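You operate a simulated robot arm through the tools that you are given. There is no shell and no other tool. Be economical: measure what you need, move in short steps, check, and stop when the job is done.

You are at the controls of a simulated robot arm. One attempt, no reset.

Task
The pump tripped hot: cool its oil, reset it and start it again.
Fine: both water valves fully open; cool button, wait for under 50 C, then reset, then start.
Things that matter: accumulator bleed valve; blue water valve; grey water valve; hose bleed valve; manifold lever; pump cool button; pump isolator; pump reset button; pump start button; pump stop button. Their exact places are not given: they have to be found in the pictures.

It is judged by the outcome, as a careful person would: the job done as asked, and still so three seconds after it is handed in. It fails if anything else is knocked over, pushed out of place, dropped, spilled or broken.

Robot
A 7-joint arm with a two-finger gripper, hanging from a carriage that runs on a rail from [-0.02, -2.463] to [0, 0.017] (x, y) and turns from -5.009 to 6.981 rad about z. Base frame: it is fixed where the carriage stands at the start and does not move with it; the origin is on the floor, on the carriage's upright axis, x ahead of it, y to its left, z up; the surface under the hand at the start is at about z = 0.88. Units: m, rad, N and s.
With the tool pointing down near the work surface it reaches from about 0.28 to 0.74 m from the robot's upright axis, wherever it stands. Its first joint turns from -2.496 to 2.496 rad. Places, roughly: accumulator bleed valve [0.8, -0.2, 1.1]; blue water valve [0.9, 0.2, 1.1]; grey water valve [0.9, 0, 1.1]; hose bleed valve [0.7, -1.1, 1.2]; manifold lever [0.7, -0.9, 1.2]; pump cool button [0.7, -0.5, 1.1]; pump isolator [0.6, -0.6, 1.1]; pump reset button [0.7, -0.4, 1.1]; pump start button [0.7, -0.4, 1.2]; pump stop button [0.7, -0.5, 1.2]. Payload 1.37 kg.
Tool frame: the origin (TCP) lies between the finger pads and is the grasp point; the fingertips stand 0.016 m ahead of it; z points along the fingers, y is the line along which they close. Largest opening 0.092 m; the body of the gripper starts 0.074 m behind the TCP.
Orientation is that of the tool frame in the base frame, as a unit quaternion [w, x, y, z]. With the fingers straight down and closing along the base's y, the tool's x points along the base's -x, its y along +y and its z along -z.

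Tools
- The arm moves only by the tool arm_command. Its argument "deltas" is a list that holds one entry, the list of rows, each a list of 7 numbers: the shift along the tool's x, y, z in m, then the turn, a rotation vector about the tool's x, y, z in rad, then the finger opening in m, from 0 to 0.092. In form: [[[dx, dy, dz, rx, ry, rz, jaw], ...]]. A call has 1 to 20 rows; each row shifts and turns the commanded pose from where the row before left it, along the tool's axes as they then stand. A row lasts 0.2 s, in which the tool goes at most 0.05 m and 0.15 rad; a call with a longer step from one row to the next is refused whole, and so is a gripper value outside its range. A pose out of reach is approached as far as the arm can. The call stops where the force on the tool passes 40 N (or 10 N more than at its start, if that is more) or the arm is blocked; 0.2 s more then pass. Each finger halts on what it meets, pressing with about 26 N; the grip force reading is that of the motor and also rises with nothing between the fingers. The clock runs only during rows and for 0.2 s after the last one: add rows that do not move to give the fingers time. The reply holds the time, the measured pose of the TCP, the force on the tool along the base axes, the opening and the grip force, in the units named above and with some noise, with the torque about the TCP (base axes, N m) and any sound that the robot's microphone picked up, and new pictures: "pictures" is both (left out), scene, wrist or none.
- Cameras (640 x 400 px; columns grow to the right, rows downward): "scene" is now at [0.2851, -0.0386, 1.8724]; the picture's right is [-0.52, -0.85, 0.00], its down [-0.67, 0.41, -0.61] and it looks along [0.53, -0.32, -0.79] (base axes); focal length 269 px, centre (320, 200). "wrist" rides on the gripper at [0.071, 0.019, -0.111] in the tool frame; the picture's right is [-0.26, 0.97, 0.00], its down [-0.78, -0.21, -0.59] and it looks along [-0.57, -0.15, 0.81] (tool axes); focal length 280 px, centre (320, 200).
- raise_lower(by): slides the trunk up (or, below 0, down) by that many m; the arm and the scene camera ride with it, the base frame stays. It gives what a move gives, with no picture.
- base_move(legs): drives the robot by 1 to 6 legs, each [ahead, left, turn to the left] in m, m and rad, along the robot's own axes; the way and the turn of a leg run together, so that a leg with both is an arc; at most 1.5 m and 3.142 rad a leg. The arm and the cameras ride along, it lands a little off, and it stops where it bumps. It keeps to its track: a leg is cut to what the track allows. It gives what a move gives, and a new picture of the scene camera.
- turn_head(pan, tilt): turns the head with the scene camera to pan (to the left, within 2.705 rad either way) and tilt (down, from -0.506 to 1.204), counted from straight ahead of the robot. It gives what a move gives, and a new picture of the scene camera.
- locate(camera, pixels): for up to 12 pixels [column, row] of the newest picture of that camera ("zoom" is the newest enlarged one), the place [x, y, z] in the base frame of the surface seen there, good to about 0.002 m. No time passes.
- close_up(camera, box): a new picture of the part [left, top, right, bottom] of that camera's present view, enlarged. No time passes.
- finish_job(): hands the job in; it is judged then, once.

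Go step by step. Measure first, check grasps and placings, and put right what went wrong. The budget is 80 turns and 260 pictures, counting those below and the enlarged ones. Unless the task says otherwise, let go and move clear before handing in, and close with one line.

The tools are called after "Call:" as a command line: name --argument value ..., lists and objects as JSON in quotes. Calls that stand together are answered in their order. arm_command: Moves the arm, as the interface text tells. Its arguments: {"type":"object","properties":{"deltas":{"type":"array","items":{"type":"array","items":{"type":"array","items":{"type":"number"}}}},"pictures":{"type":"string","enum":["both","scene","wrist","none"]}},"required":["deltas"]} The other tools are called the same way: raise_lower (by) slides the trunk up or down; base_move (legs) drives the base; turn_head (pan, tilt) turns the head that bears the scene camera; locate (camera, pixels) gives the place of the surface under pixels of a picture; close_up (camera, box) takes an enlarged picture of a part of a camera's view; finish_job () hands the job in.

At the start:

```text
t: 0.0
eef_pos: [0.7945, -0.0838, 1.3796]
orientation: [0.0, 0.0, 1.0, 0.0]
contact_force: [0.6, 0.2, 0.2]
wrist_torque: [0.02, 0.0, -0.02]
opening: 0.0921
finger_force: 0.1
trunk travel left (down, up): [-0.525, 0.056]
robot x, y, heading: [0.0021, 0.0006, -0.003]
head pan, tilt: [-0.546, 0.909]
```

scene: 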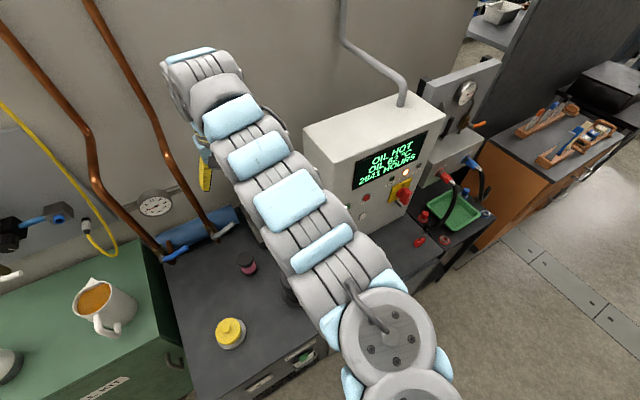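
wrist: 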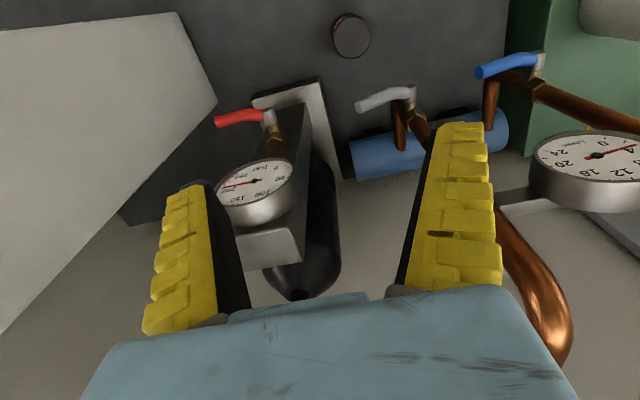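

The wrist picture shows the red accumulator valve (240,118), the grey lever (385,98) and the blue lever (505,65). I'll enlarge the panel and the valves and measure them.

Call:
close_up --camera "scene" --box '[300, 90, 500, 250]'

Call:
close_up --camera "wrist" --box '[340, 40, 580, 190]'

Call:
close_up --camera "scene" --box '[120, 180, 280, 280]'

Call:
locate --camera "wrist" --pixels '[[362, 104], [385, 97], [408, 92], [412, 120], [400, 135], [483, 72], [510, 63], [538, 57], [540, 75], [490, 100], [430, 150], [240, 118]]'

Call:
locate --camera "scene" --pixels '[[362, 215], [365, 197], [391, 179], [406, 173], [404, 195], [348, 208], [388, 190], [418, 166], [175, 258], [165, 262], [218, 235], [230, 226]]'

```text
2.50 times, centred on (400, 170) of scene
```

zoom: 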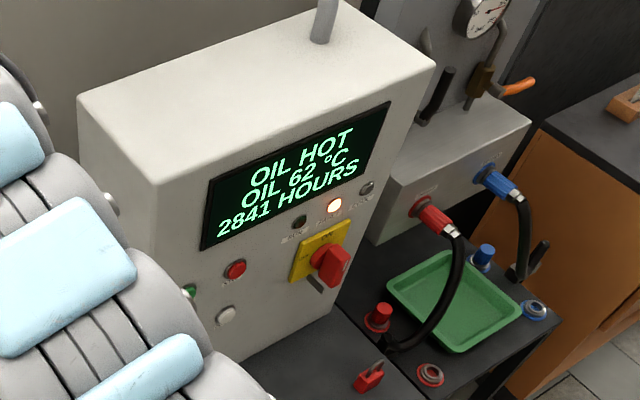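

```text
2.67 times, centred on (460, 115) of wrist
```

zoom: 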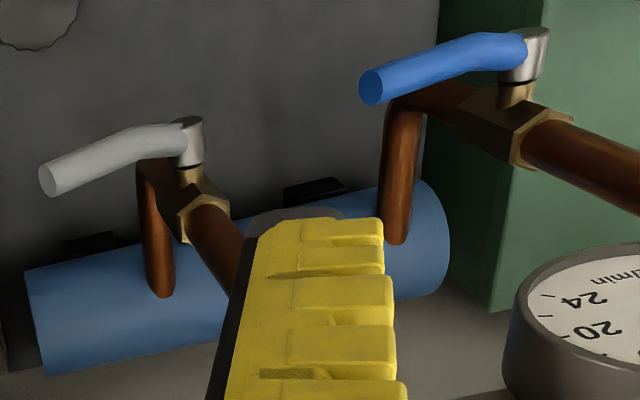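

```text
4.00 times, centred on (200, 230) of scene
```

zoom: 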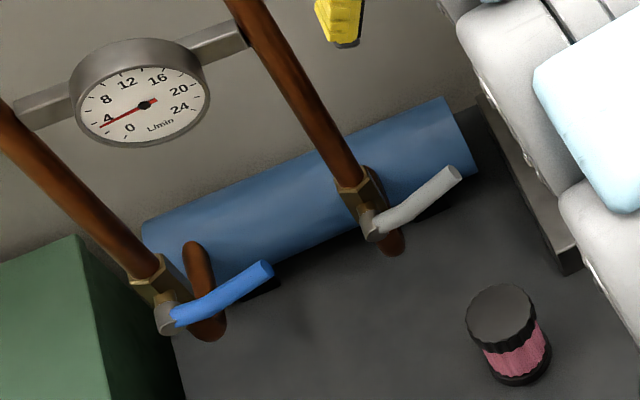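

```text
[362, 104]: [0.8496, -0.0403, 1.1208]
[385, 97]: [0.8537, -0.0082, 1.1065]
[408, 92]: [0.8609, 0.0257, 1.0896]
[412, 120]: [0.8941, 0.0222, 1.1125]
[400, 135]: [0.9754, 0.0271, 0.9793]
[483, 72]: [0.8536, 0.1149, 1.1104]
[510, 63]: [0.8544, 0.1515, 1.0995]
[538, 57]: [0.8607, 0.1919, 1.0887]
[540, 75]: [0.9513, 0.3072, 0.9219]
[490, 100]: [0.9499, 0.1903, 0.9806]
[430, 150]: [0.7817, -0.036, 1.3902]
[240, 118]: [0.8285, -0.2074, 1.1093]
```

```text
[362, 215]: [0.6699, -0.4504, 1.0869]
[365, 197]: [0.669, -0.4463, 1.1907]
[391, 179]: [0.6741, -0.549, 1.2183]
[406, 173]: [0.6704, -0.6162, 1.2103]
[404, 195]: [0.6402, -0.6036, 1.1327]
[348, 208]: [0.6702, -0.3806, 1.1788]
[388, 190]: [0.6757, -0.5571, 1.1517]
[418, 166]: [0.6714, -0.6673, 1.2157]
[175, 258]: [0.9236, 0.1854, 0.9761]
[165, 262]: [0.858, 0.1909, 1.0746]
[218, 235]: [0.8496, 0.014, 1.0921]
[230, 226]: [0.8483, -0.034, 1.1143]
```

The levers swing in the y-z plane; hubs are about [0.86,0.19,1.08] and [0.86,0.02,1.085] and the tips point to -y and slightly up. I'll back off and pitch the tool forward.

Call:
arm_command --deltas '[[[0.04, 0, 0, 0, 0, 0, 0.04], [0.04, 0, 0, 0, 0, 0, 0.02], [0.04, 0, 0, 0, 0, 0, 0], [0.04, 0, 0, 0, 0, 0, 0], [0.04, 0, 0, 0, 0, 0, 0], [0.04, 0, 0, 0, 0, 0, 0], [0, 0, 0, 0, -0.1428, 0, 0], [0, 0, 0, 0, -0.1428, 0, 0], [0, 0, 0, 0, -0.1428, 0, 0], [0, 0, 0, 0, -0.1428, 0, 0], [0, 0, 0, 0, -0.1428, 0, 0], [0, 0, 0, 0, -0.1428, 0, 0], [0, 0, 0, 0, -0.1428, 0, 0], [0, 0, 0, 0, -0.1428, 0, 0], [0, 0, 0, 0, -0.1428, 0, 0], [0, 0, 0, 0, -0.1428, 0, 0], [0, 0, 0, 0, -0.1428, 0, 0], [0, 0, 0, 0, 0, 0, 0]]]'

```text
t: 3.8
eef_pos: [0.7253, -0.0829, 1.3824]
orientation: [0.0, 0.0, 1.0, 0.0]
contact_force: [-0.3, 0.6, 0.5]
wrist_torque: [-0.02, 0.0, 0.01]
opening: 0.0002
finger_force: 26.1
out of reach, approached as far as the arm can: row 2, 3, 4, 5, 6, 7, 8, 9, 10, 11, 12, 13, 14, 15, 16, 17
trunk travel left (down, up): [-0.525, 0.056]
robot x, y, heading: [-0.0002, -0.0022, 0.002]
head pan, tilt: [-0.546, 0.909]
```

scene: 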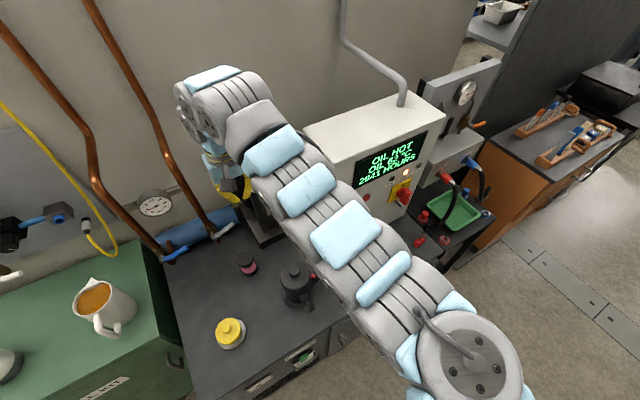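
wrist: 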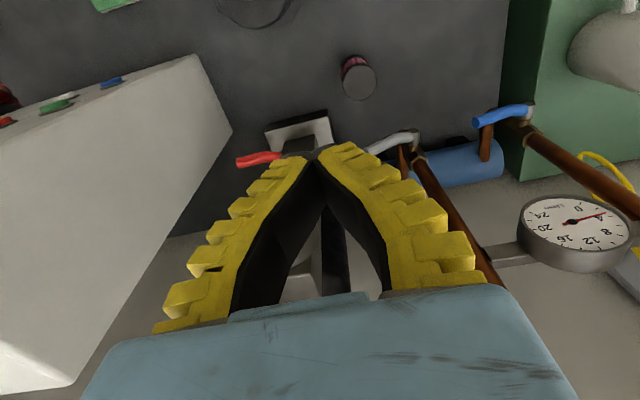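

Retracting at that height is out of reach, so the commanded pitch wasn't executed. I'll pitch in place while going a bit lower.

Call:
arm_command --deltas '[[[0, 0, 0.03, 0, 0, 0, 0], [0, 0, 0.03, 0, 0, 0, 0], [0, 0, 0, 0, -0.1428, 0, 0], [0, 0, 0, 0, -0.1428, 0, 0], [0, 0, 0, 0, -0.1428, 0, 0], [0, 0, 0, 0, -0.1428, 0, 0], [0, 0, 0, 0, -0.1428, 0, 0], [0, 0, 0, 0, -0.1428, 0, 0], [0, 0, 0, 0, -0.1428, 0, 0], [0, 0, 0, 0, -0.1428, 0, 0], [0, 0, 0, 0, -0.1428, 0, 0], [0, 0, 0, 0, -0.1428, 0, 0], [0, 0, 0, 0, -0.1428, 0, 0], [0, 0, 0, 0, 0, 0, 0]]]'

```text
t: 6.8
eef_pos: [0.7237, -0.0847, 1.3732]
orientation: [-0.003, 0.003, 1.0, 0.001]
contact_force: [0.2, 0.5, -0.4]
wrist_torque: [-0.01, 0.03, 0.02]
opening: 0.0
finger_force: 26.6
out of reach, approached as far as the arm can: row 1, 2, 3, 4, 5, 6, 7, 8, 9, 10, 11, 12, 13
trunk travel left (down, up): [-0.525, 0.056]
robot x, y, heading: [0.0012, -0.0008, -0.001]
head pan, tilt: [-0.546, 0.909]
```

scene: 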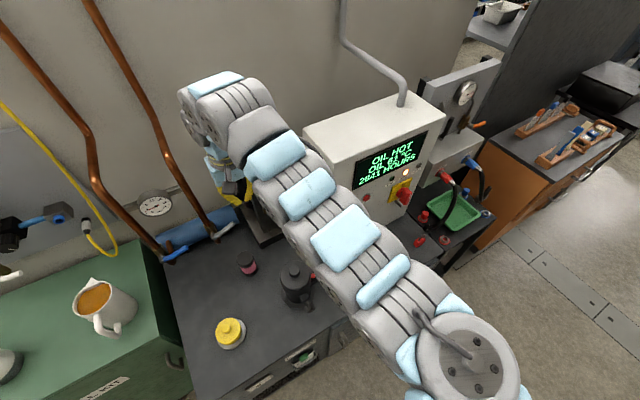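
wrist: 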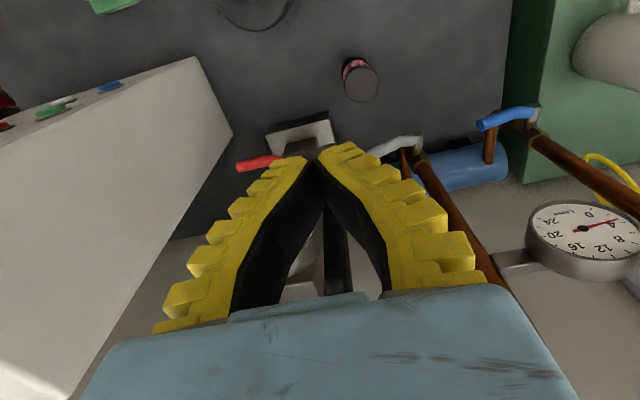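

The arm seems stuck at a joint limit there; I'll go back forward and test pitching from the starting pose.

Call:
arm_command --deltas '[[[-0.03, 0, 0, 0, 0, 0, 0], [-0.03, 0, 0, 0, 0, 0, 0], [0, 0, 0, 0, -0.14, 0, 0], [0, 0, 0, 0, -0.14, 0, 0], [0, 0, 0, 0, -0.14, 0, 0], [0, 0, 0, 0, 0, 0, 0]]]' --pictures "scene"

```text
t: 8.2
eef_pos: [0.7842, -0.0831, 1.3713]
orientation: [0.207, 0.003, 0.978, 0.002]
contact_force: [0.0, 0.6, 0.7]
wrist_torque: [0.01, 0.1, -0.02]
opening: 0.0
finger_force: 25.7
trunk travel left (down, up): [-0.525, 0.056]
robot x, y, heading: [-0.0049, 0.0012, 0.001]
head pan, tilt: [-0.546, 0.909]
```

scene: 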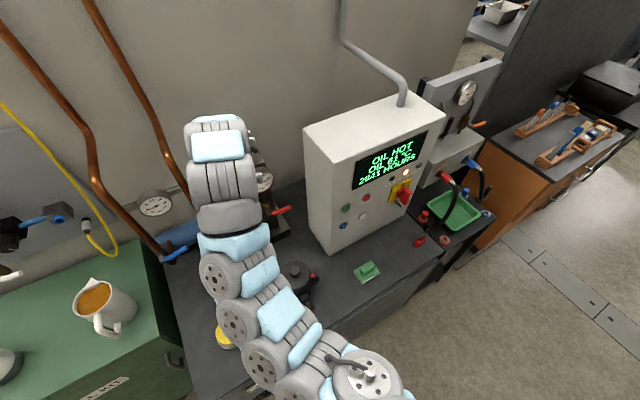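

Pitching forward works here. Continuing the pitch to horizontal.

Call:
arm_command --deltas '[[[0, 0, 0, 0, -0.14, 0, 0], [0, 0, 0, 0, -0.14, 0, 0], [0, 0, 0, 0, -0.14, 0, 0], [0, 0, 0, 0, -0.14, 0, 0], [0, 0, 0, 0, -0.14, 0, 0], [0, 0, 0, 0, -0.14, 0, 0], [0, 0, 0, 0, -0.14, 0, 0], [0, 0, 0, 0, -0.14, 0, 0], [0, 0, 0, 0, 0, 0, 0]]]'

Call:
close_up --camera "scene" --box '[320, 120, 440, 240]'

Call:
locate --camera "scene" --pixels '[[345, 209], [363, 197], [343, 226], [362, 216], [404, 195], [389, 190], [334, 180]]'

```text
t: 10.2
eef_pos: [0.7834, -0.0859, 1.3716]
orientation: [0.695, 0.002, 0.719, -0.001]
contact_force: [-0.2, 0.2, -0.1]
wrist_torque: [-0.01, 0.0, 0.03]
opening: 0.0
finger_force: 25.5
trunk travel left (down, up): [-0.525, 0.056]
robot x, y, heading: [-0.0023, -0.0011, -0.001]
head pan, tilt: [-0.546, 0.909]
```

scene: 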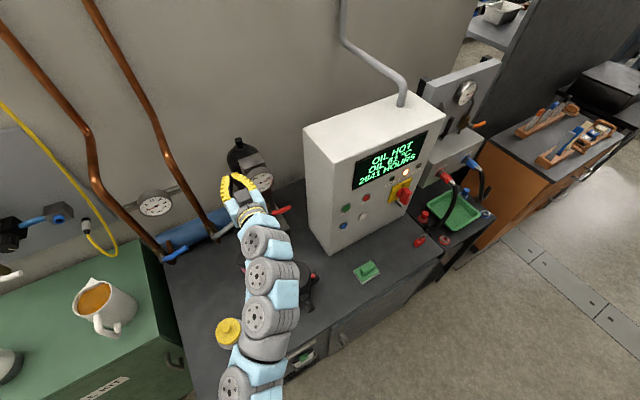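
wrist: 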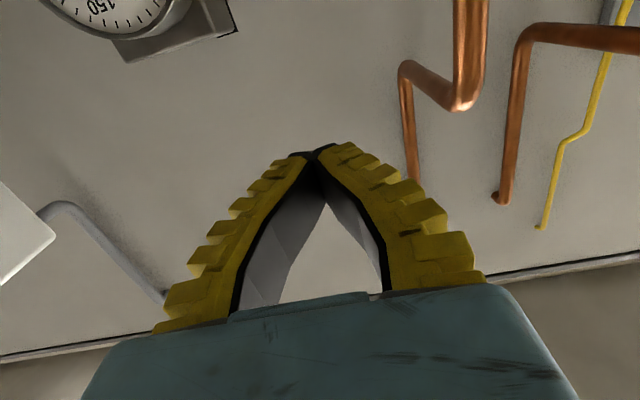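

```text
3.33 times, centred on (380, 180) of scene
```

zoom: 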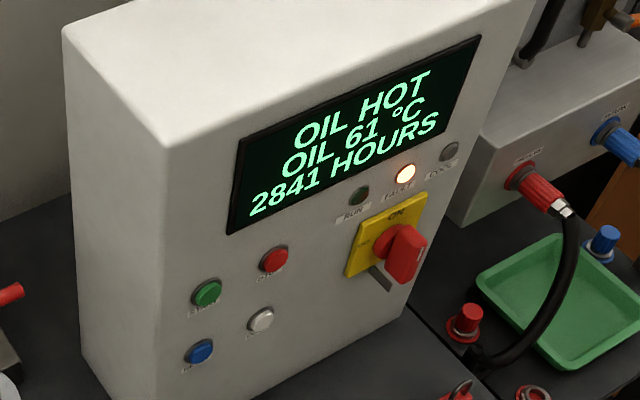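

```text
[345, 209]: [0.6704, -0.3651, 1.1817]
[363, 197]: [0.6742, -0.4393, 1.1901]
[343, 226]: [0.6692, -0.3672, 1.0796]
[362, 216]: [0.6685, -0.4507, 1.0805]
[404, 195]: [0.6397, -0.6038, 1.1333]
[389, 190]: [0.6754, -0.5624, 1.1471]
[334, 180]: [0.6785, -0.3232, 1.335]
```

Buttons are found: green, red, blue and white. I'll read their labels and get a finer view of the valves.

Call:
close_up --camera "scene" --box '[335, 190, 375, 240]'

Call:
close_up --camera "scene" --box '[140, 200, 240, 280]'

```text
8.00 times, centred on (355, 215) of scene
```

zoom: 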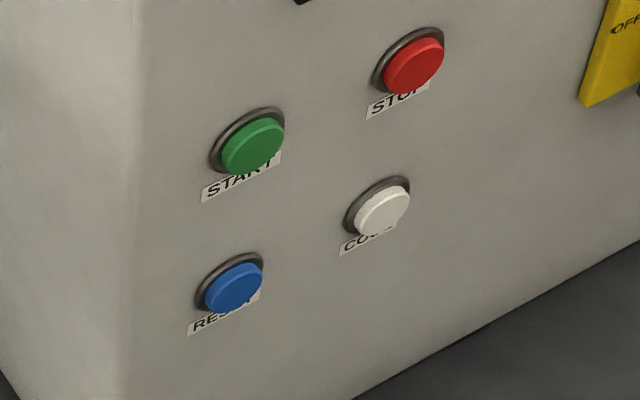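

```text
5.00 times, centred on (190, 240) of scene
```

zoom: 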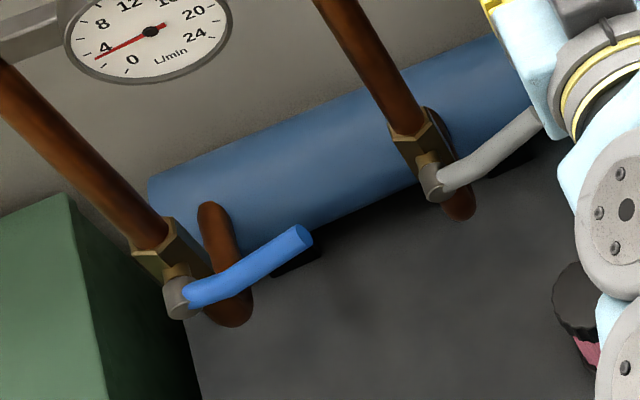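

White is COOL and blue is RESET. Now I'll measure the levers.

Call:
locate --camera "zoom" --pixels '[[176, 300], [190, 292], [215, 290], [245, 272], [275, 255], [298, 238], [430, 182], [455, 178], [485, 160], [525, 122], [150, 235], [407, 125]]'

```text
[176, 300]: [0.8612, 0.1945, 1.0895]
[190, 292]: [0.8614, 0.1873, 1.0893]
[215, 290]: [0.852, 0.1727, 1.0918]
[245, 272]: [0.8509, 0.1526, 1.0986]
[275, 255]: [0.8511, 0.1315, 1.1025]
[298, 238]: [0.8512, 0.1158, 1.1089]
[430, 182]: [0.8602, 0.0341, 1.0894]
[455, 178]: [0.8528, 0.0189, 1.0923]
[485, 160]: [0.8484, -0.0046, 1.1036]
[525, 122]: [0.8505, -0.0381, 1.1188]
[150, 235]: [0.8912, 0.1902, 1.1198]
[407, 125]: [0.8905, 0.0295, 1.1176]
```

I'll fix the pitch, check the gauge's place, and shift to in front of the blue lever (y=0.13, x≈0.74) before going down.

Call:
locate --camera "scene" --pixels '[[155, 203], [140, 205], [228, 330], [262, 180], [282, 210]]'

Call:
arm_command --deltas '[[[0, 0, -0.02, 0, -0.034, 0, 0], [0, 0, -0.02, 0, 0, 0, 0], [0, 0.04, 0, 0, 0, 0, 0], [0, 0.045, 0, 0, 0, 0, 0], [0, 0.045, 0, 0, 0, 0, 0], [0, 0.045, 0, 0, 0, 0, 0], [0, 0.04, 0, 0, 0, 0, 0], [0, 0, 0, 0, 0, 0, 0]]]' --pictures "scene"

```text
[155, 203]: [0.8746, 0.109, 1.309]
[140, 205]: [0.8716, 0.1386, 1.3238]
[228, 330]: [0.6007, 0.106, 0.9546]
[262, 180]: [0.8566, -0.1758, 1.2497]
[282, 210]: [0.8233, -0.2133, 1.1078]
```

```text
t: 12.0
eef_pos: [0.7434, 0.1292, 1.372]
orientation: [0.707, 0.003, 0.707, -0.002]
contact_force: [-0.1, 1.1, 0.9]
wrist_torque: [-0.01, -0.02, 0.01]
opening: 0.0
finger_force: 26.4
trunk travel left (down, up): [-0.525, 0.056]
robot x, y, heading: [0.0004, -0.001, 0.001]
head pan, tilt: [-0.546, 0.909]
```

scene: 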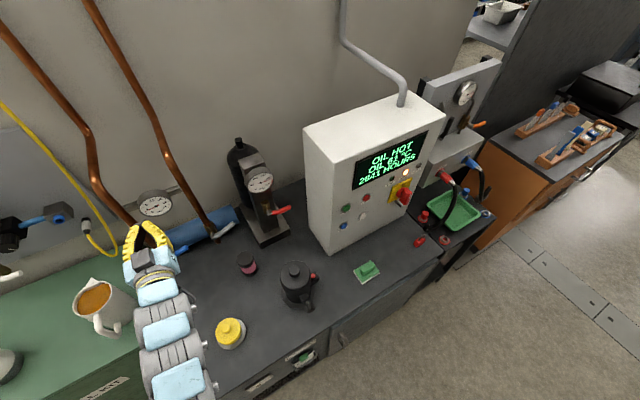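

I'll check the pitcher's location versus the arm before lowering.

Call:
locate --camera "scene" --pixels '[[95, 295], [130, 305], [112, 320], [92, 280], [230, 322], [247, 260], [295, 270], [152, 258], [165, 320], [175, 375], [215, 345]]'

Call:
arm_command --deltas '[[[0, 0, 0.03, 0, 0, 0, 0], [0, 0, 0.03, 0, 0, 0, 0], [0, 0, 0, 0, 0, 0, 0]]]' --pictures "none"

```text
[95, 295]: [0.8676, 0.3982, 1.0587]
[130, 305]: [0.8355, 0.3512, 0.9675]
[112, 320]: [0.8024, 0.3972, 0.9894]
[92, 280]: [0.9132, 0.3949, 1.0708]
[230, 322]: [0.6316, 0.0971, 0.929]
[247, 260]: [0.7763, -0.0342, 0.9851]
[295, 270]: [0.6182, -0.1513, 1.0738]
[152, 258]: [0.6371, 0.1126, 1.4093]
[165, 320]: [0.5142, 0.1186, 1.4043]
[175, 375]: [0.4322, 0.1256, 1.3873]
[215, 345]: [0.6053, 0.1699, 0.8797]
```

```text
t: 12.8
eef_pos: [0.8061, 0.1273, 1.3715]
orientation: [0.707, 0.002, 0.707, -0.001]
contact_force: [-0.4, -0.7, 0.0]
wrist_torque: [0.01, 0.04, -0.02]
opening: 0.0
finger_force: 26.2
trunk travel left (down, up): [-0.525, 0.056]
robot x, y, heading: [-0.0002, -0.0018, -0.001]
head pan, tilt: [-0.546, 0.909]
```

Objects on the bench (yellow jar top 0.955, kettle top 1.07) argue for a tilted-down tool. I'll pitch 0.35 rad down and lower with the arm, watching.

Call:
arm_command --deltas '[[[0, 0, 0, 0, 0.12, 0, 0], [0, 0, 0, 0, 0.12, 0, 0], [0, 0, 0, 0, 0.11, 0, 0], [0.0376, 0, 0.0137, 0, 0, 0, 0], [0.0376, 0, 0.0137, 0, 0, 0, 0], [0.0376, 0, 0.0137, 0, 0, 0, 0], [0.0376, 0, 0.0137, 0, 0, 0, 0], [0.0376, 0, 0.0137, 0, 0, 0, 0], [0.0376, 0, 0.0137, 0, 0, 0, 0], [0, 0, 0, 0, 0, 0, 0]]]'

```text
t: 15.0
eef_pos: [0.8063, 0.1292, 1.1328]
orientation: [0.573, 0.003, 0.819, -0.001]
contact_force: [0.4, -0.2, 1.0]
wrist_torque: [0.0, 0.0, 0.01]
opening: 0.0001
finger_force: 25.9
trunk travel left (down, up): [-0.525, 0.056]
robot x, y, heading: [-0.0018, 0.0029, -0.002]
head pan, tilt: [-0.546, 0.909]
```

scene: 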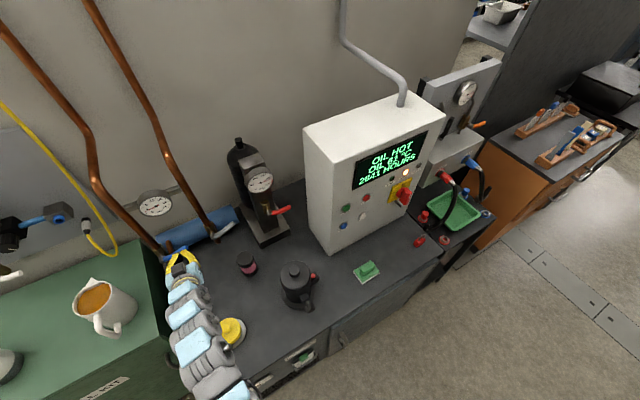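
wrist: 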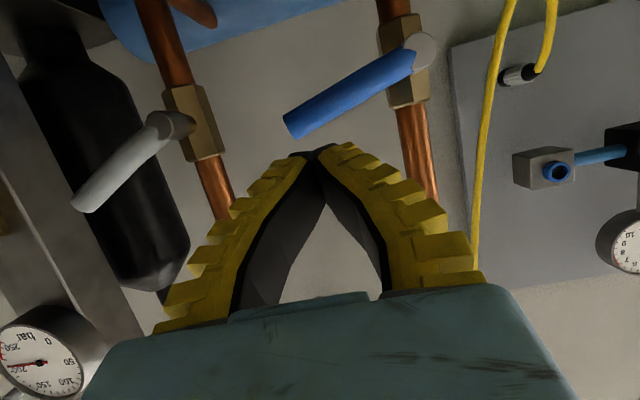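

The view is clear; the pads sit above-left of the blue lever. I'll go down beneath the lever (z≈1.05), then forward under it.

Call:
arm_command --deltas '[[[0.0395, 0, 0.0144, 0, 0, 0, 0], [0.0395, 0, 0.0144, 0, 0, 0, 0], [-0.0077, 0.003, 0.0211, 0, 0, 0, 0], [-0.0077, 0.003, 0.0211, 0, 0, 0, 0], [0, 0, 0, 0, 0, 0, 0]]]'

Call:
close_up --camera "scene" --box '[120, 180, 240, 300]'

```text
t: 16.2
eef_pos: [0.851, 0.1379, 1.0477]
orientation: [0.574, 0.002, 0.819, -0.001]
contact_force: [0.5, 0.2, -0.1]
wrist_torque: [-0.05, 0.01, 0.03]
opening: 0.0
finger_force: 26.0
trunk travel left (down, up): [-0.525, 0.056]
robot x, y, heading: [-0.0026, -0.0018, -0.006]
head pan, tilt: [-0.546, 0.909]
```

scene: 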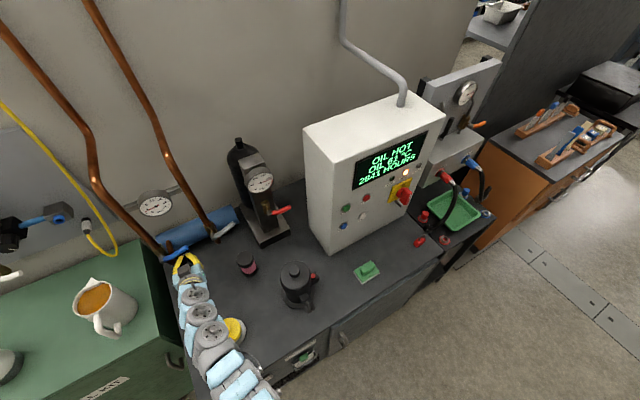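
wrist: 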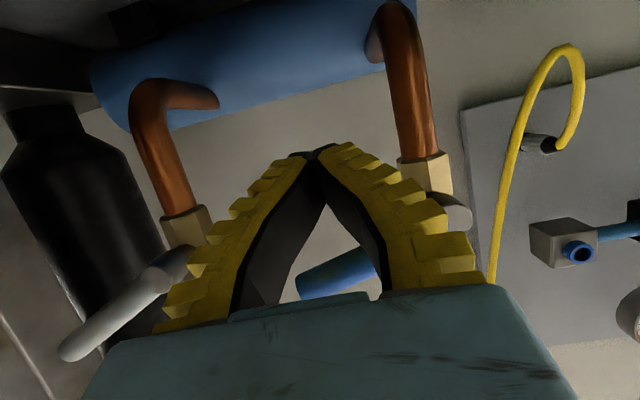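

```text
3.33 times, centred on (180, 240) of scene
```

zoom: 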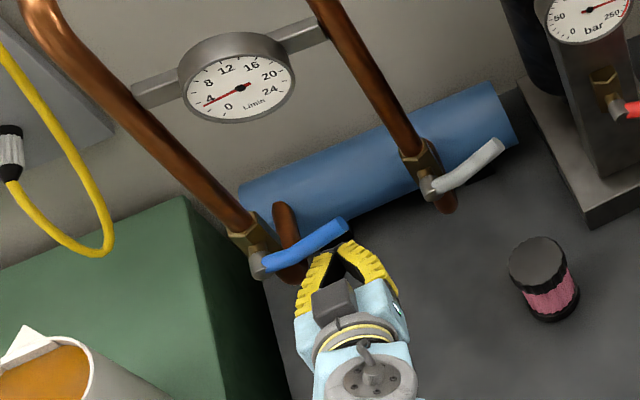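

The finger is under the blue lever and clear of it. I'll push the lever up the first half of the arc and watch the force and flow gauge.

Call:
arm_command --deltas '[[[-0.015, -0.0015, -0.0055, 0, 0, 0, 0], [-0.015, -0.0015, -0.0055, 0, 0, 0, 0], [-0.0083, 0, -0.003, 0, 0, 0, 0], [-0.0083, 0, -0.003, 0, 0, 0, 0], [-0.0075, 0.0035, -0.0028, 0, 0, 0, 0], [-0.0075, 0.0035, -0.0028, 0, 0, 0, 0]]]' --pictures "wrist"

Call:
close_up --camera "scene" --box '[120, 180, 240, 300]'

```text
t: 17.6
eef_pos: [0.8502, 0.1391, 1.1137]
orientation: [0.573, 0.003, 0.82, -0.001]
contact_force: [-0.4, -1.0, -2.2]
wrist_torque: [0.01, -0.02, 0.02]
opening: 0.0002
finger_force: 25.8
trunk travel left (down, up): [-0.525, 0.056]
robot x, y, heading: [-0.0025, -0.0008, -0.0]
head pan, tilt: [-0.546, 0.909]
```

wrist: 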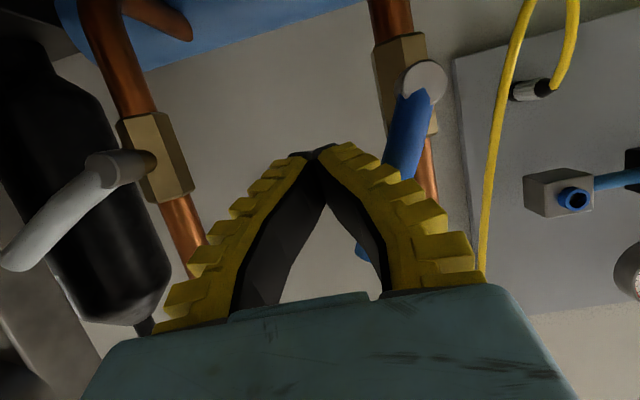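

```text
3.33 times, centred on (180, 240) of scene
```

zoom: 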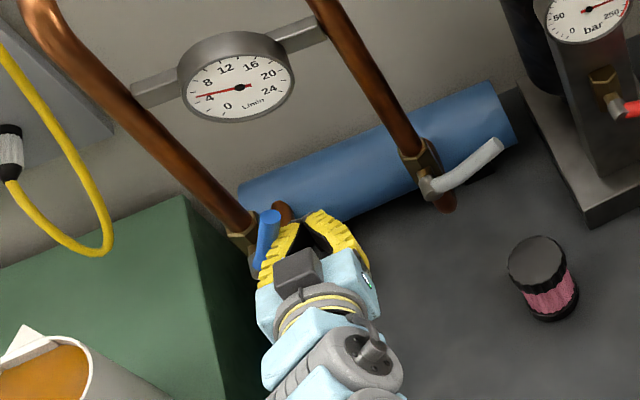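

The lever moves easily and flow rose (needle about 3 to 4.5). Continuing to the end of travel.

Call:
arm_command --deltas '[[[-0.0063, 0.0058, -0.0023, 0, 0, 0, 0], [-0.0063, 0.0058, -0.0023, 0, 0, 0, 0], [-0.0044, 0.0073, -0.0016, 0, 0, 0, 0], [-0.0044, 0.0073, -0.0016, 0, 0, 0, 0], [-0.0023, 0.006, -0.0009, 0, 0, 0, 0], [0, 0.005, 0, 0, 0, 0, 0], [0, 0.004, 0, 0, 0, 0, 0], [0, 0.004, 0, 0, 0, 0, 0]]]' --pictures "wrist"

Call:
close_up --camera "scene" --box '[120, 180, 240, 300]'

```text
t: 19.3
eef_pos: [0.8505, 0.1687, 1.137]
orientation: [0.571, 0.006, 0.821, -0.009]
contact_force: [-4.5, -16.8, 0.4]
wrist_torque: [0.24, -0.04, 0.01]
opening: 0.0001
finger_force: 26.2
trunk travel left (down, up): [-0.525, 0.056]
robot x, y, heading: [-0.0025, 0.003, -0.003]
head pan, tilt: [-0.546, 0.909]
stopped in row 8: the force on the tool passed its limit at 42 N (the readings are from after the stop); the commanded pose is now the measured one
```

wrist: 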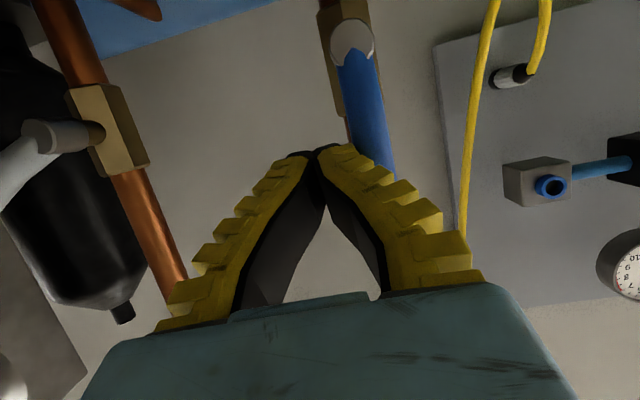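

```text
3.33 times, centred on (180, 240) of scene
```

zoom: 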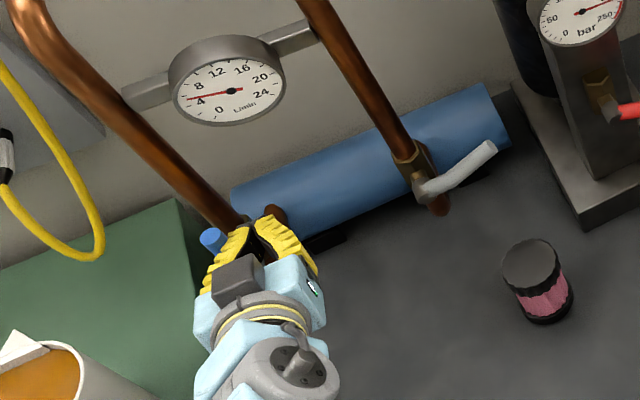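

The blue lever is at its stop, in line with its pipe. Backing off and moving to below the grey lever.

Call:
arm_command --deltas '[[[0, -0.02, 0, 0, 0, 0, 0], [0.0086, -0.015, -0.0235, 0, 0, 0, 0], [0.0086, 0, -0.0235, 0, 0, 0, 0], [0, -0.04, 0, 0, 0, 0, 0], [0, -0.04, 0, 0, 0, 0, 0], [0, -0.04, 0, 0, 0, 0, 0], [0, -0.036, 0, 0, 0, 0, 0], [0, 0, 0, 0, 0, 0, 0]]]'

```text
t: 21.1
eef_pos: [0.7975, -0.0149, 1.138]
orientation: [0.572, 0.005, 0.82, -0.006]
contact_force: [-0.8, -0.3, 0.1]
wrist_torque: [0.02, 0.01, 0.03]
opening: 0.0
finger_force: 26.2
trunk travel left (down, up): [-0.525, 0.056]
robot x, y, heading: [-0.0014, 0.0002, -0.002]
head pan, tilt: [-0.546, 0.909]
```

scene: 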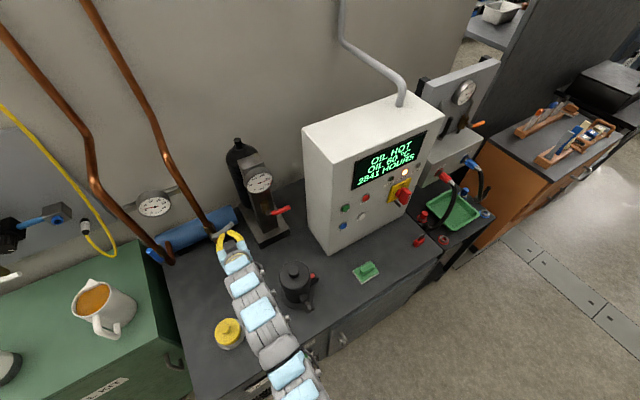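
wrist: 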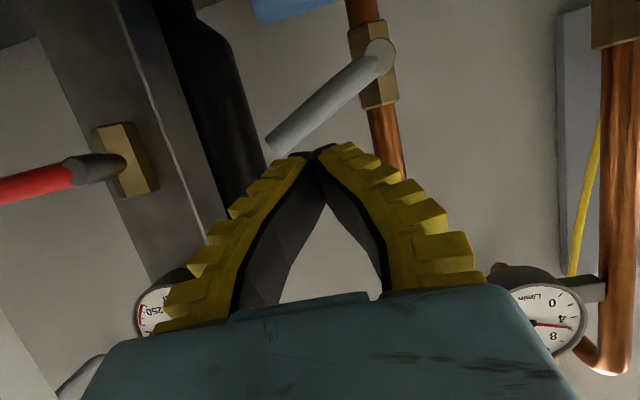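

Arm is clear of the kettle. Down beneath the grey lever and forward.

Call:
arm_command --deltas '[[[0.0423, -0.007, 0.0154, 0, 0, 0, 0], [0.0423, 0, 0.0154, 0, 0, 0, 0], [0, 0, 0, 0, 0, 0, 0], [-0.0089, 0, 0.0244, 0, 0, 0, 0], [-0.0089, 0, 0.0244, 0, 0, 0, 0], [0, 0, 0, 0, 0, 0, 0]]]'

Call:
close_up --camera "scene" --box '[130, 170, 330, 330]'

```text
t: 22.5
eef_pos: [0.8492, -0.0233, 1.051]
orientation: [0.573, 0.005, 0.82, -0.005]
contact_force: [-0.1, 0.3, -0.7]
wrist_torque: [0.0, 0.05, 0.0]
opening: 0.0
finger_force: 26.0
trunk travel left (down, up): [-0.525, 0.056]
robot x, y, heading: [0.0038, 0.0032, -0.004]
head pan, tilt: [-0.546, 0.909]
```

scene: 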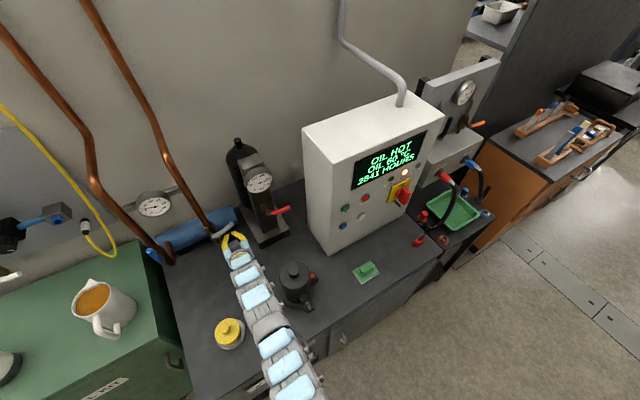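
wrist: 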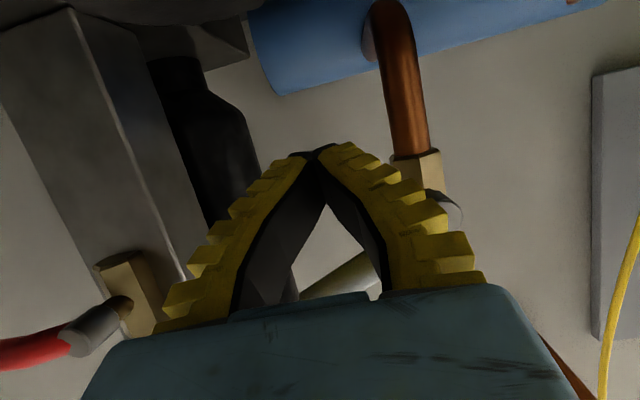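

```text
2.50 times, centred on (230, 250) of scene
```

zoom: 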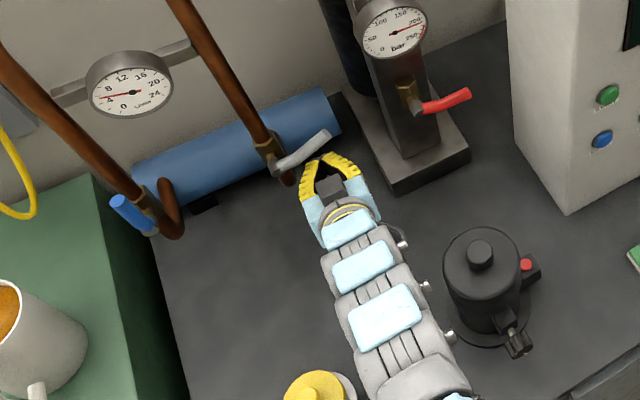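

Same relation to the lever as with the blue one. Pushing the grey lever through the same arc.

Call:
arm_command --deltas '[[[-0.015, -0.0015, -0.0055, 0, 0, 0, 0], [-0.015, -0.0015, -0.0055, 0, 0, 0, 0], [-0.0083, 0, -0.003, 0, 0, 0, 0], [-0.0083, 0, -0.003, 0, 0, 0, 0], [-0.0075, 0.0035, -0.0028, 0, 0, 0, 0], [-0.0075, 0.0035, -0.0028, 0, 0, 0, 0], [-0.0063, 0.0058, -0.0023, 0, 0, 0, 0], [-0.0063, 0.0058, -0.0023, 0, 0, 0, 0], [-0.0044, 0.0073, -0.0016, 0, 0, 0, 0], [-0.0044, 0.0073, -0.0016, 0, 0, 0, 0], [-0.0023, 0.006, -0.0009, 0, 0, 0, 0], [0, 0.005, 0, 0, 0, 0, 0], [0, 0.004, 0, 0, 0, 0, 0], [0, 0.004, 0, 0, 0, 0, 0], [0, 0.004, 0, 0, 0, 0, 0]]]' --pictures "wrist"

Call:
close_up --camera "scene" --box '[120, 180, 240, 300]'

```text
t: 25.1
eef_pos: [0.8495, 0.002, 1.1353]
orientation: [0.568, 0.007, 0.823, -0.014]
contact_force: [-2.0, -14.6, -2.1]
wrist_torque: [0.17, -0.02, -0.02]
opening: 0.0
finger_force: 26.1
trunk travel left (down, up): [-0.525, 0.056]
robot x, y, heading: [-0.0041, -0.0035, -0.005]
head pan, tilt: [-0.546, 0.909]
stopped in row 12: the force on the tool passed its limit at 43 N (the readings are from after the stop); the commanded pose is now the measured one
```

wrist: 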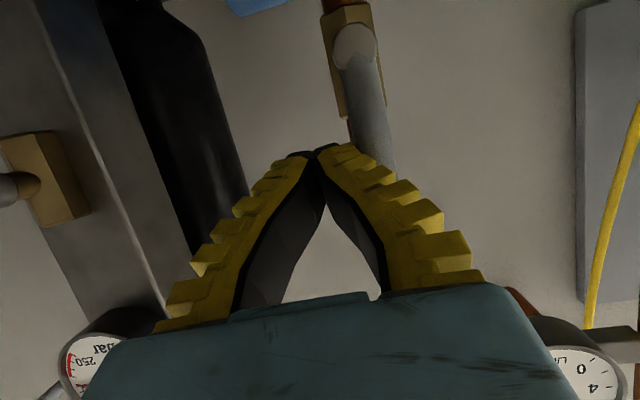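

```text
3.33 times, centred on (180, 240) of scene
```

zoom: 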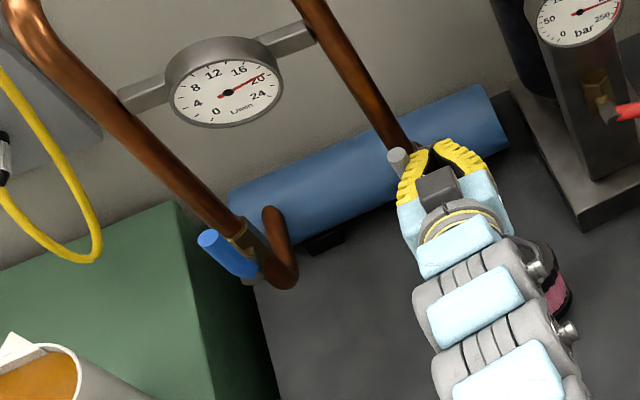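

Flow now reads about 20 L/min; grey is at its stop. I'll back off, rise, and check both levers from a clear view.

Call:
arm_command --deltas '[[[0, -0.02, 0, 0, 0, 0, 0], [0.0086, -0.015, -0.0235, 0, 0, 0, 0], [0.0086, 0, -0.0235, 0, 0, 0, 0], [-0.0376, 0, -0.0137, 0, 0, 0, 0], [-0.0376, 0, -0.0137, 0, 0, 0, 0], [-0.0376, 0, -0.0137, 0, 0, 0, 0], [-0.0376, 0, -0.0137, 0, 0, 0, 0], [0.013, 0, -0.0357, 0, 0, 0, 0], [0.013, 0, -0.0357, 0, 0, 0, 0], [0.013, 0, -0.0357, 0, 0, 0, 0], [0.013, 0, -0.0357, 0, 0, 0, 0], [0, 0, 0, 0, 0, 0, 0]]]'

Call:
close_up --camera "scene" --box '[120, 180, 260, 280]'

```text
t: 27.7
eef_pos: [0.6844, -0.0217, 1.2995]
orientation: [0.57, 0.007, 0.822, -0.01]
contact_force: [0.1, 0.5, -0.1]
wrist_torque: [0.04, 0.02, 0.01]
opening: 0.0001
finger_force: 25.6
out of reach, approached as far as the arm can: row 11
trunk travel left (down, up): [-0.525, 0.056]
robot x, y, heading: [-0.0012, -0.0017, -0.003]
head pan, tilt: [-0.546, 0.909]
```

scene: 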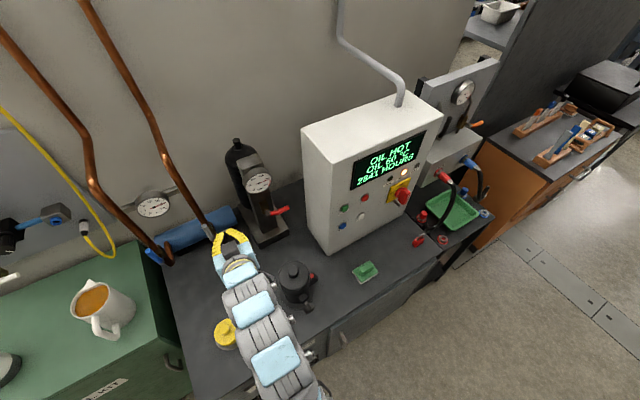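
wrist: 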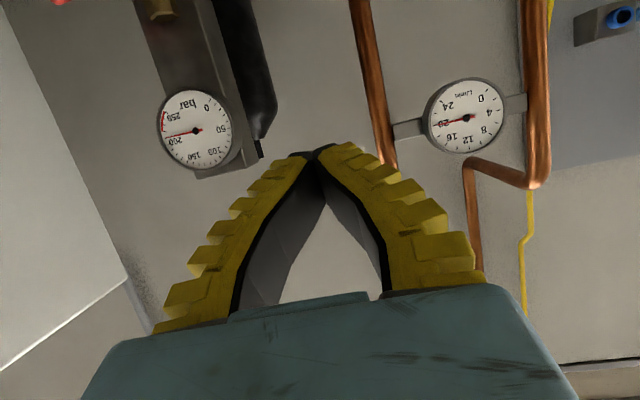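

```text
4.00 times, centred on (190, 230) of scene
```

zoom: 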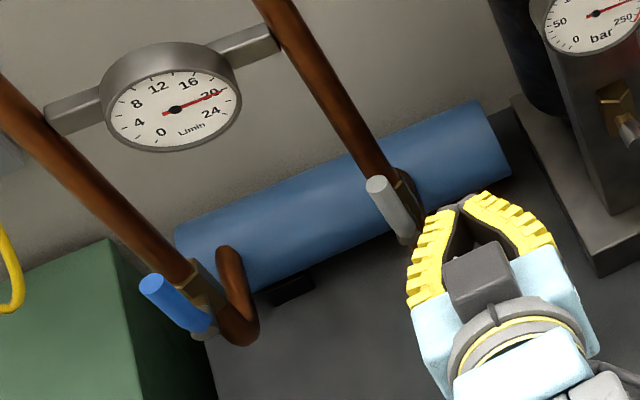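

Both levers lie along their pipes, flow 20 L/min. Now move toward the panel, retracting as I go sideways.

Call:
arm_command --deltas '[[[0, -0.045, 0, 0, 0, 0, 0], [0, -0.045, 0, 0, 0, 0, 0], [0, -0.045, 0, 0, 0, 0, 0], [0, -0.045, 0, 0, 0, 0, 0], [0.0072, -0.03, -0.0197, 0, 0, 0, 0], [0.0072, -0.03, -0.0197, 0, 0, 0, 0], [0.0072, -0.03, -0.0197, 0, 0, 0, 0], [0.0072, -0.03, -0.0197, 0, 0, 0, 0], [0, 0, 0, 0, 0, 0, 0]]]'

```text
t: 29.7
eef_pos: [0.596, -0.3178, 1.3024]
orientation: [0.57, 0.007, 0.822, -0.01]
contact_force: [0.4, -0.1, 0.0]
wrist_torque: [0.02, -0.01, 0.01]
opening: 0.0001
finger_force: 26.4
trunk travel left (down, up): [-0.525, 0.056]
robot x, y, heading: [0.003, -0.0012, -0.004]
head pan, tilt: [-0.546, 0.909]
```

scene: 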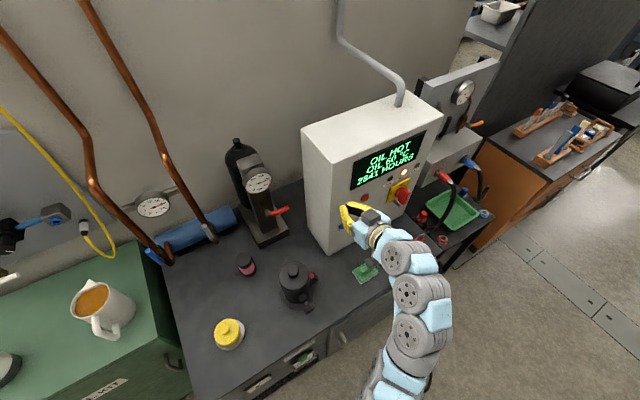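
wrist: 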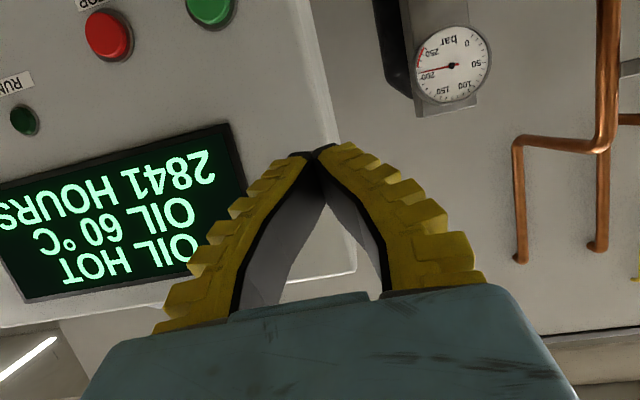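

I see the panel clearly. Level the tool, then move to in front of COOL (y -0.451, z 1.08).

Call:
arm_command --deltas '[[[0, 0, 0, 0, -0.12, 0, 0], [0, 0, 0, 0, -0.12, 0, 0], [0, 0, 0, 0, -0.118, 0, 0], [0, -0.0443, 0, 0, 0, 0, 0], [0, -0.0443, 0, 0, 0, 0, 0], [0, -0.0443, 0, 0, 0, 0, 0], [0.0443, 0, 0, 0, 0, 0, 0], [0.0443, 0, 0, 0, 0, 0, 0], [0.0443, 0, 0, 0, 0, 0, 0], [0.0443, 0, 0, 0, 0, 0, 0], [0.0443, 0, 0, 0, 0, 0, 0], [0, 0, 0, 0, 0, 0, 0]]]'

```text
t: 32.3
eef_pos: [0.5923, -0.4525, 1.0807]
orientation: [0.707, 0.005, 0.707, -0.011]
contact_force: [0.8, -0.1, 1.0]
wrist_torque: [0.01, 0.02, -0.01]
opening: 0.0
finger_force: 26.2
trunk travel left (down, up): [-0.525, 0.056]
robot x, y, heading: [-0.0006, 0.0006, -0.003]
head pan, tilt: [-0.546, 0.909]
```

scene: 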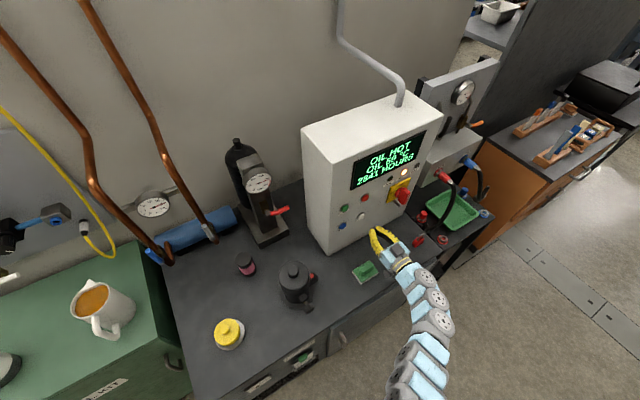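
wrist: 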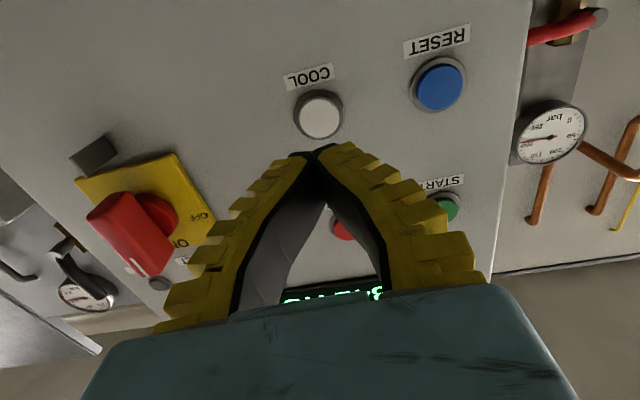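

The fingertips line up with COOL (320,115). Confirm button centres with the wrist camera.

Call:
locate --camera "wrist" --pixels '[[320, 115], [438, 87], [444, 210], [345, 231], [380, 60]]'

```text
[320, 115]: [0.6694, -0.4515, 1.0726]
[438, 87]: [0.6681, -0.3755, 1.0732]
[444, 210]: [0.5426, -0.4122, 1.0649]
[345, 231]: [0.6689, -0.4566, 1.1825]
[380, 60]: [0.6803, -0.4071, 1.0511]
```

COOL is at [0.669,-0.4515,1.073]. Advance and press gently, then retract.

Call:
arm_command --deltas '[[[0.006, 0.001, 0.025, 0, 0, 0, 0], [0, 0, 0.025, 0, 0, 0, 0], [0, 0, 0.004, 0, 0, 0, 0], [0, 0, 0.004, 0, 0, 0, 0], [0, 0, 0.004, 0, 0, 0, 0], [0, 0, 0.003, 0, 0, 0, 0], [0, 0, 0.003, 0, 0, 0, 0]]]'

Call:
close_up --camera "scene" --box '[320, 120, 440, 240]'

```text
t: 33.9
eef_pos: [0.6599, -0.453, 1.0755]
orientation: [0.707, 0.005, 0.707, -0.011]
contact_force: [-7.8, 2.2, 2.2]
wrist_torque: [0.06, 0.0, 0.02]
opening: 0.0061
finger_force: 28.6
trunk travel left (down, up): [-0.525, 0.056]
robot x, y, heading: [-0.0006, -0.0024, -0.003]
head pan, tilt: [-0.546, 0.909]
heard: click
```

scene: 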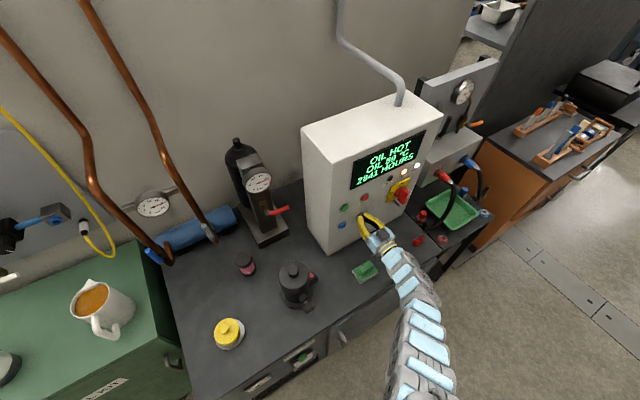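
wrist: 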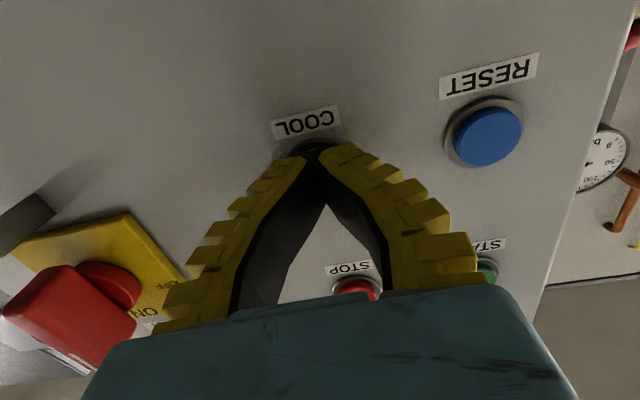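

```text
3.33 times, centred on (380, 180) of scene
```

zoom: 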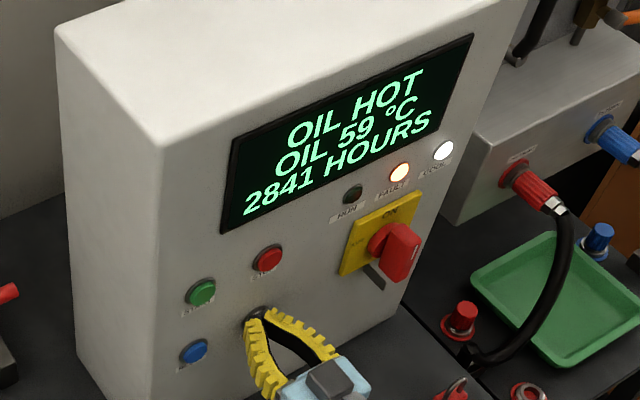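

Click heard, COOL lamp lit, 59 °C. Retract, move in front of RESET, and wait.

Call:
arm_command --deltas '[[[0, 0, -0.02, 0, 0, 0, 0], [0, 0, -0.03, 0, 0, 0, 0], [0, 0.039, 0, 0, 0, 0, 0], [0, 0.039, 0, 0, 0, 0, 0], [0, 0, 0, 0, 0, 0, 0], [0, 0, 0, 0, 0, 0, 0], [0, 0, 0, 0, 0, 0, 0], [0, 0, 0, 0, 0, 0, 0], [0, 0, 0, 0, 0, 0, 0], [0, 0, 0, 0, 0, 0, 0], [0, 0, 0, 0, 0, 0, 0], [0, 0, 0, 0, 0, 0, 0], [0, 0, 0, 0, 0, 0, 0], [0, 0, 0, 0, 0, 0, 0], [0, 0, 0, 0, 0, 0, 0], [0, 0, 0, 0, 0, 0, 0]]]' --pictures "wrist"

Call:
close_up --camera "scene" --box '[320, 120, 440, 240]'

```text
t: 37.3
eef_pos: [0.6126, -0.3751, 1.0757]
orientation: [0.707, 0.004, 0.707, -0.01]
contact_force: [-0.4, -0.2, -0.4]
wrist_torque: [0.01, -0.02, -0.01]
opening: 0.0001
finger_force: 28.2
trunk travel left (down, up): [-0.525, 0.056]
robot x, y, heading: [0.0016, -0.0031, -0.001]
head pan, tilt: [-0.546, 0.909]
```

wrist: 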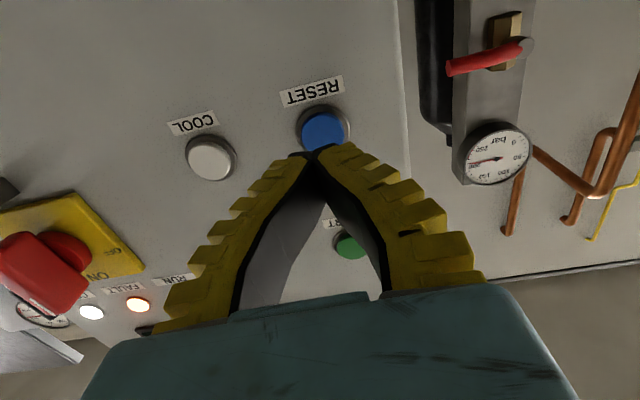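

```text
3.33 times, centred on (380, 180) of scene
```

zoom: 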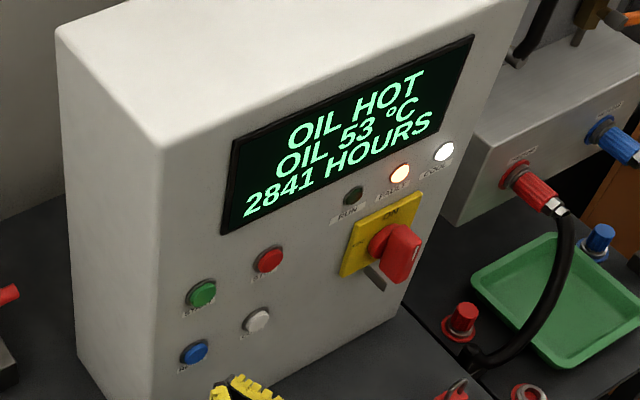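

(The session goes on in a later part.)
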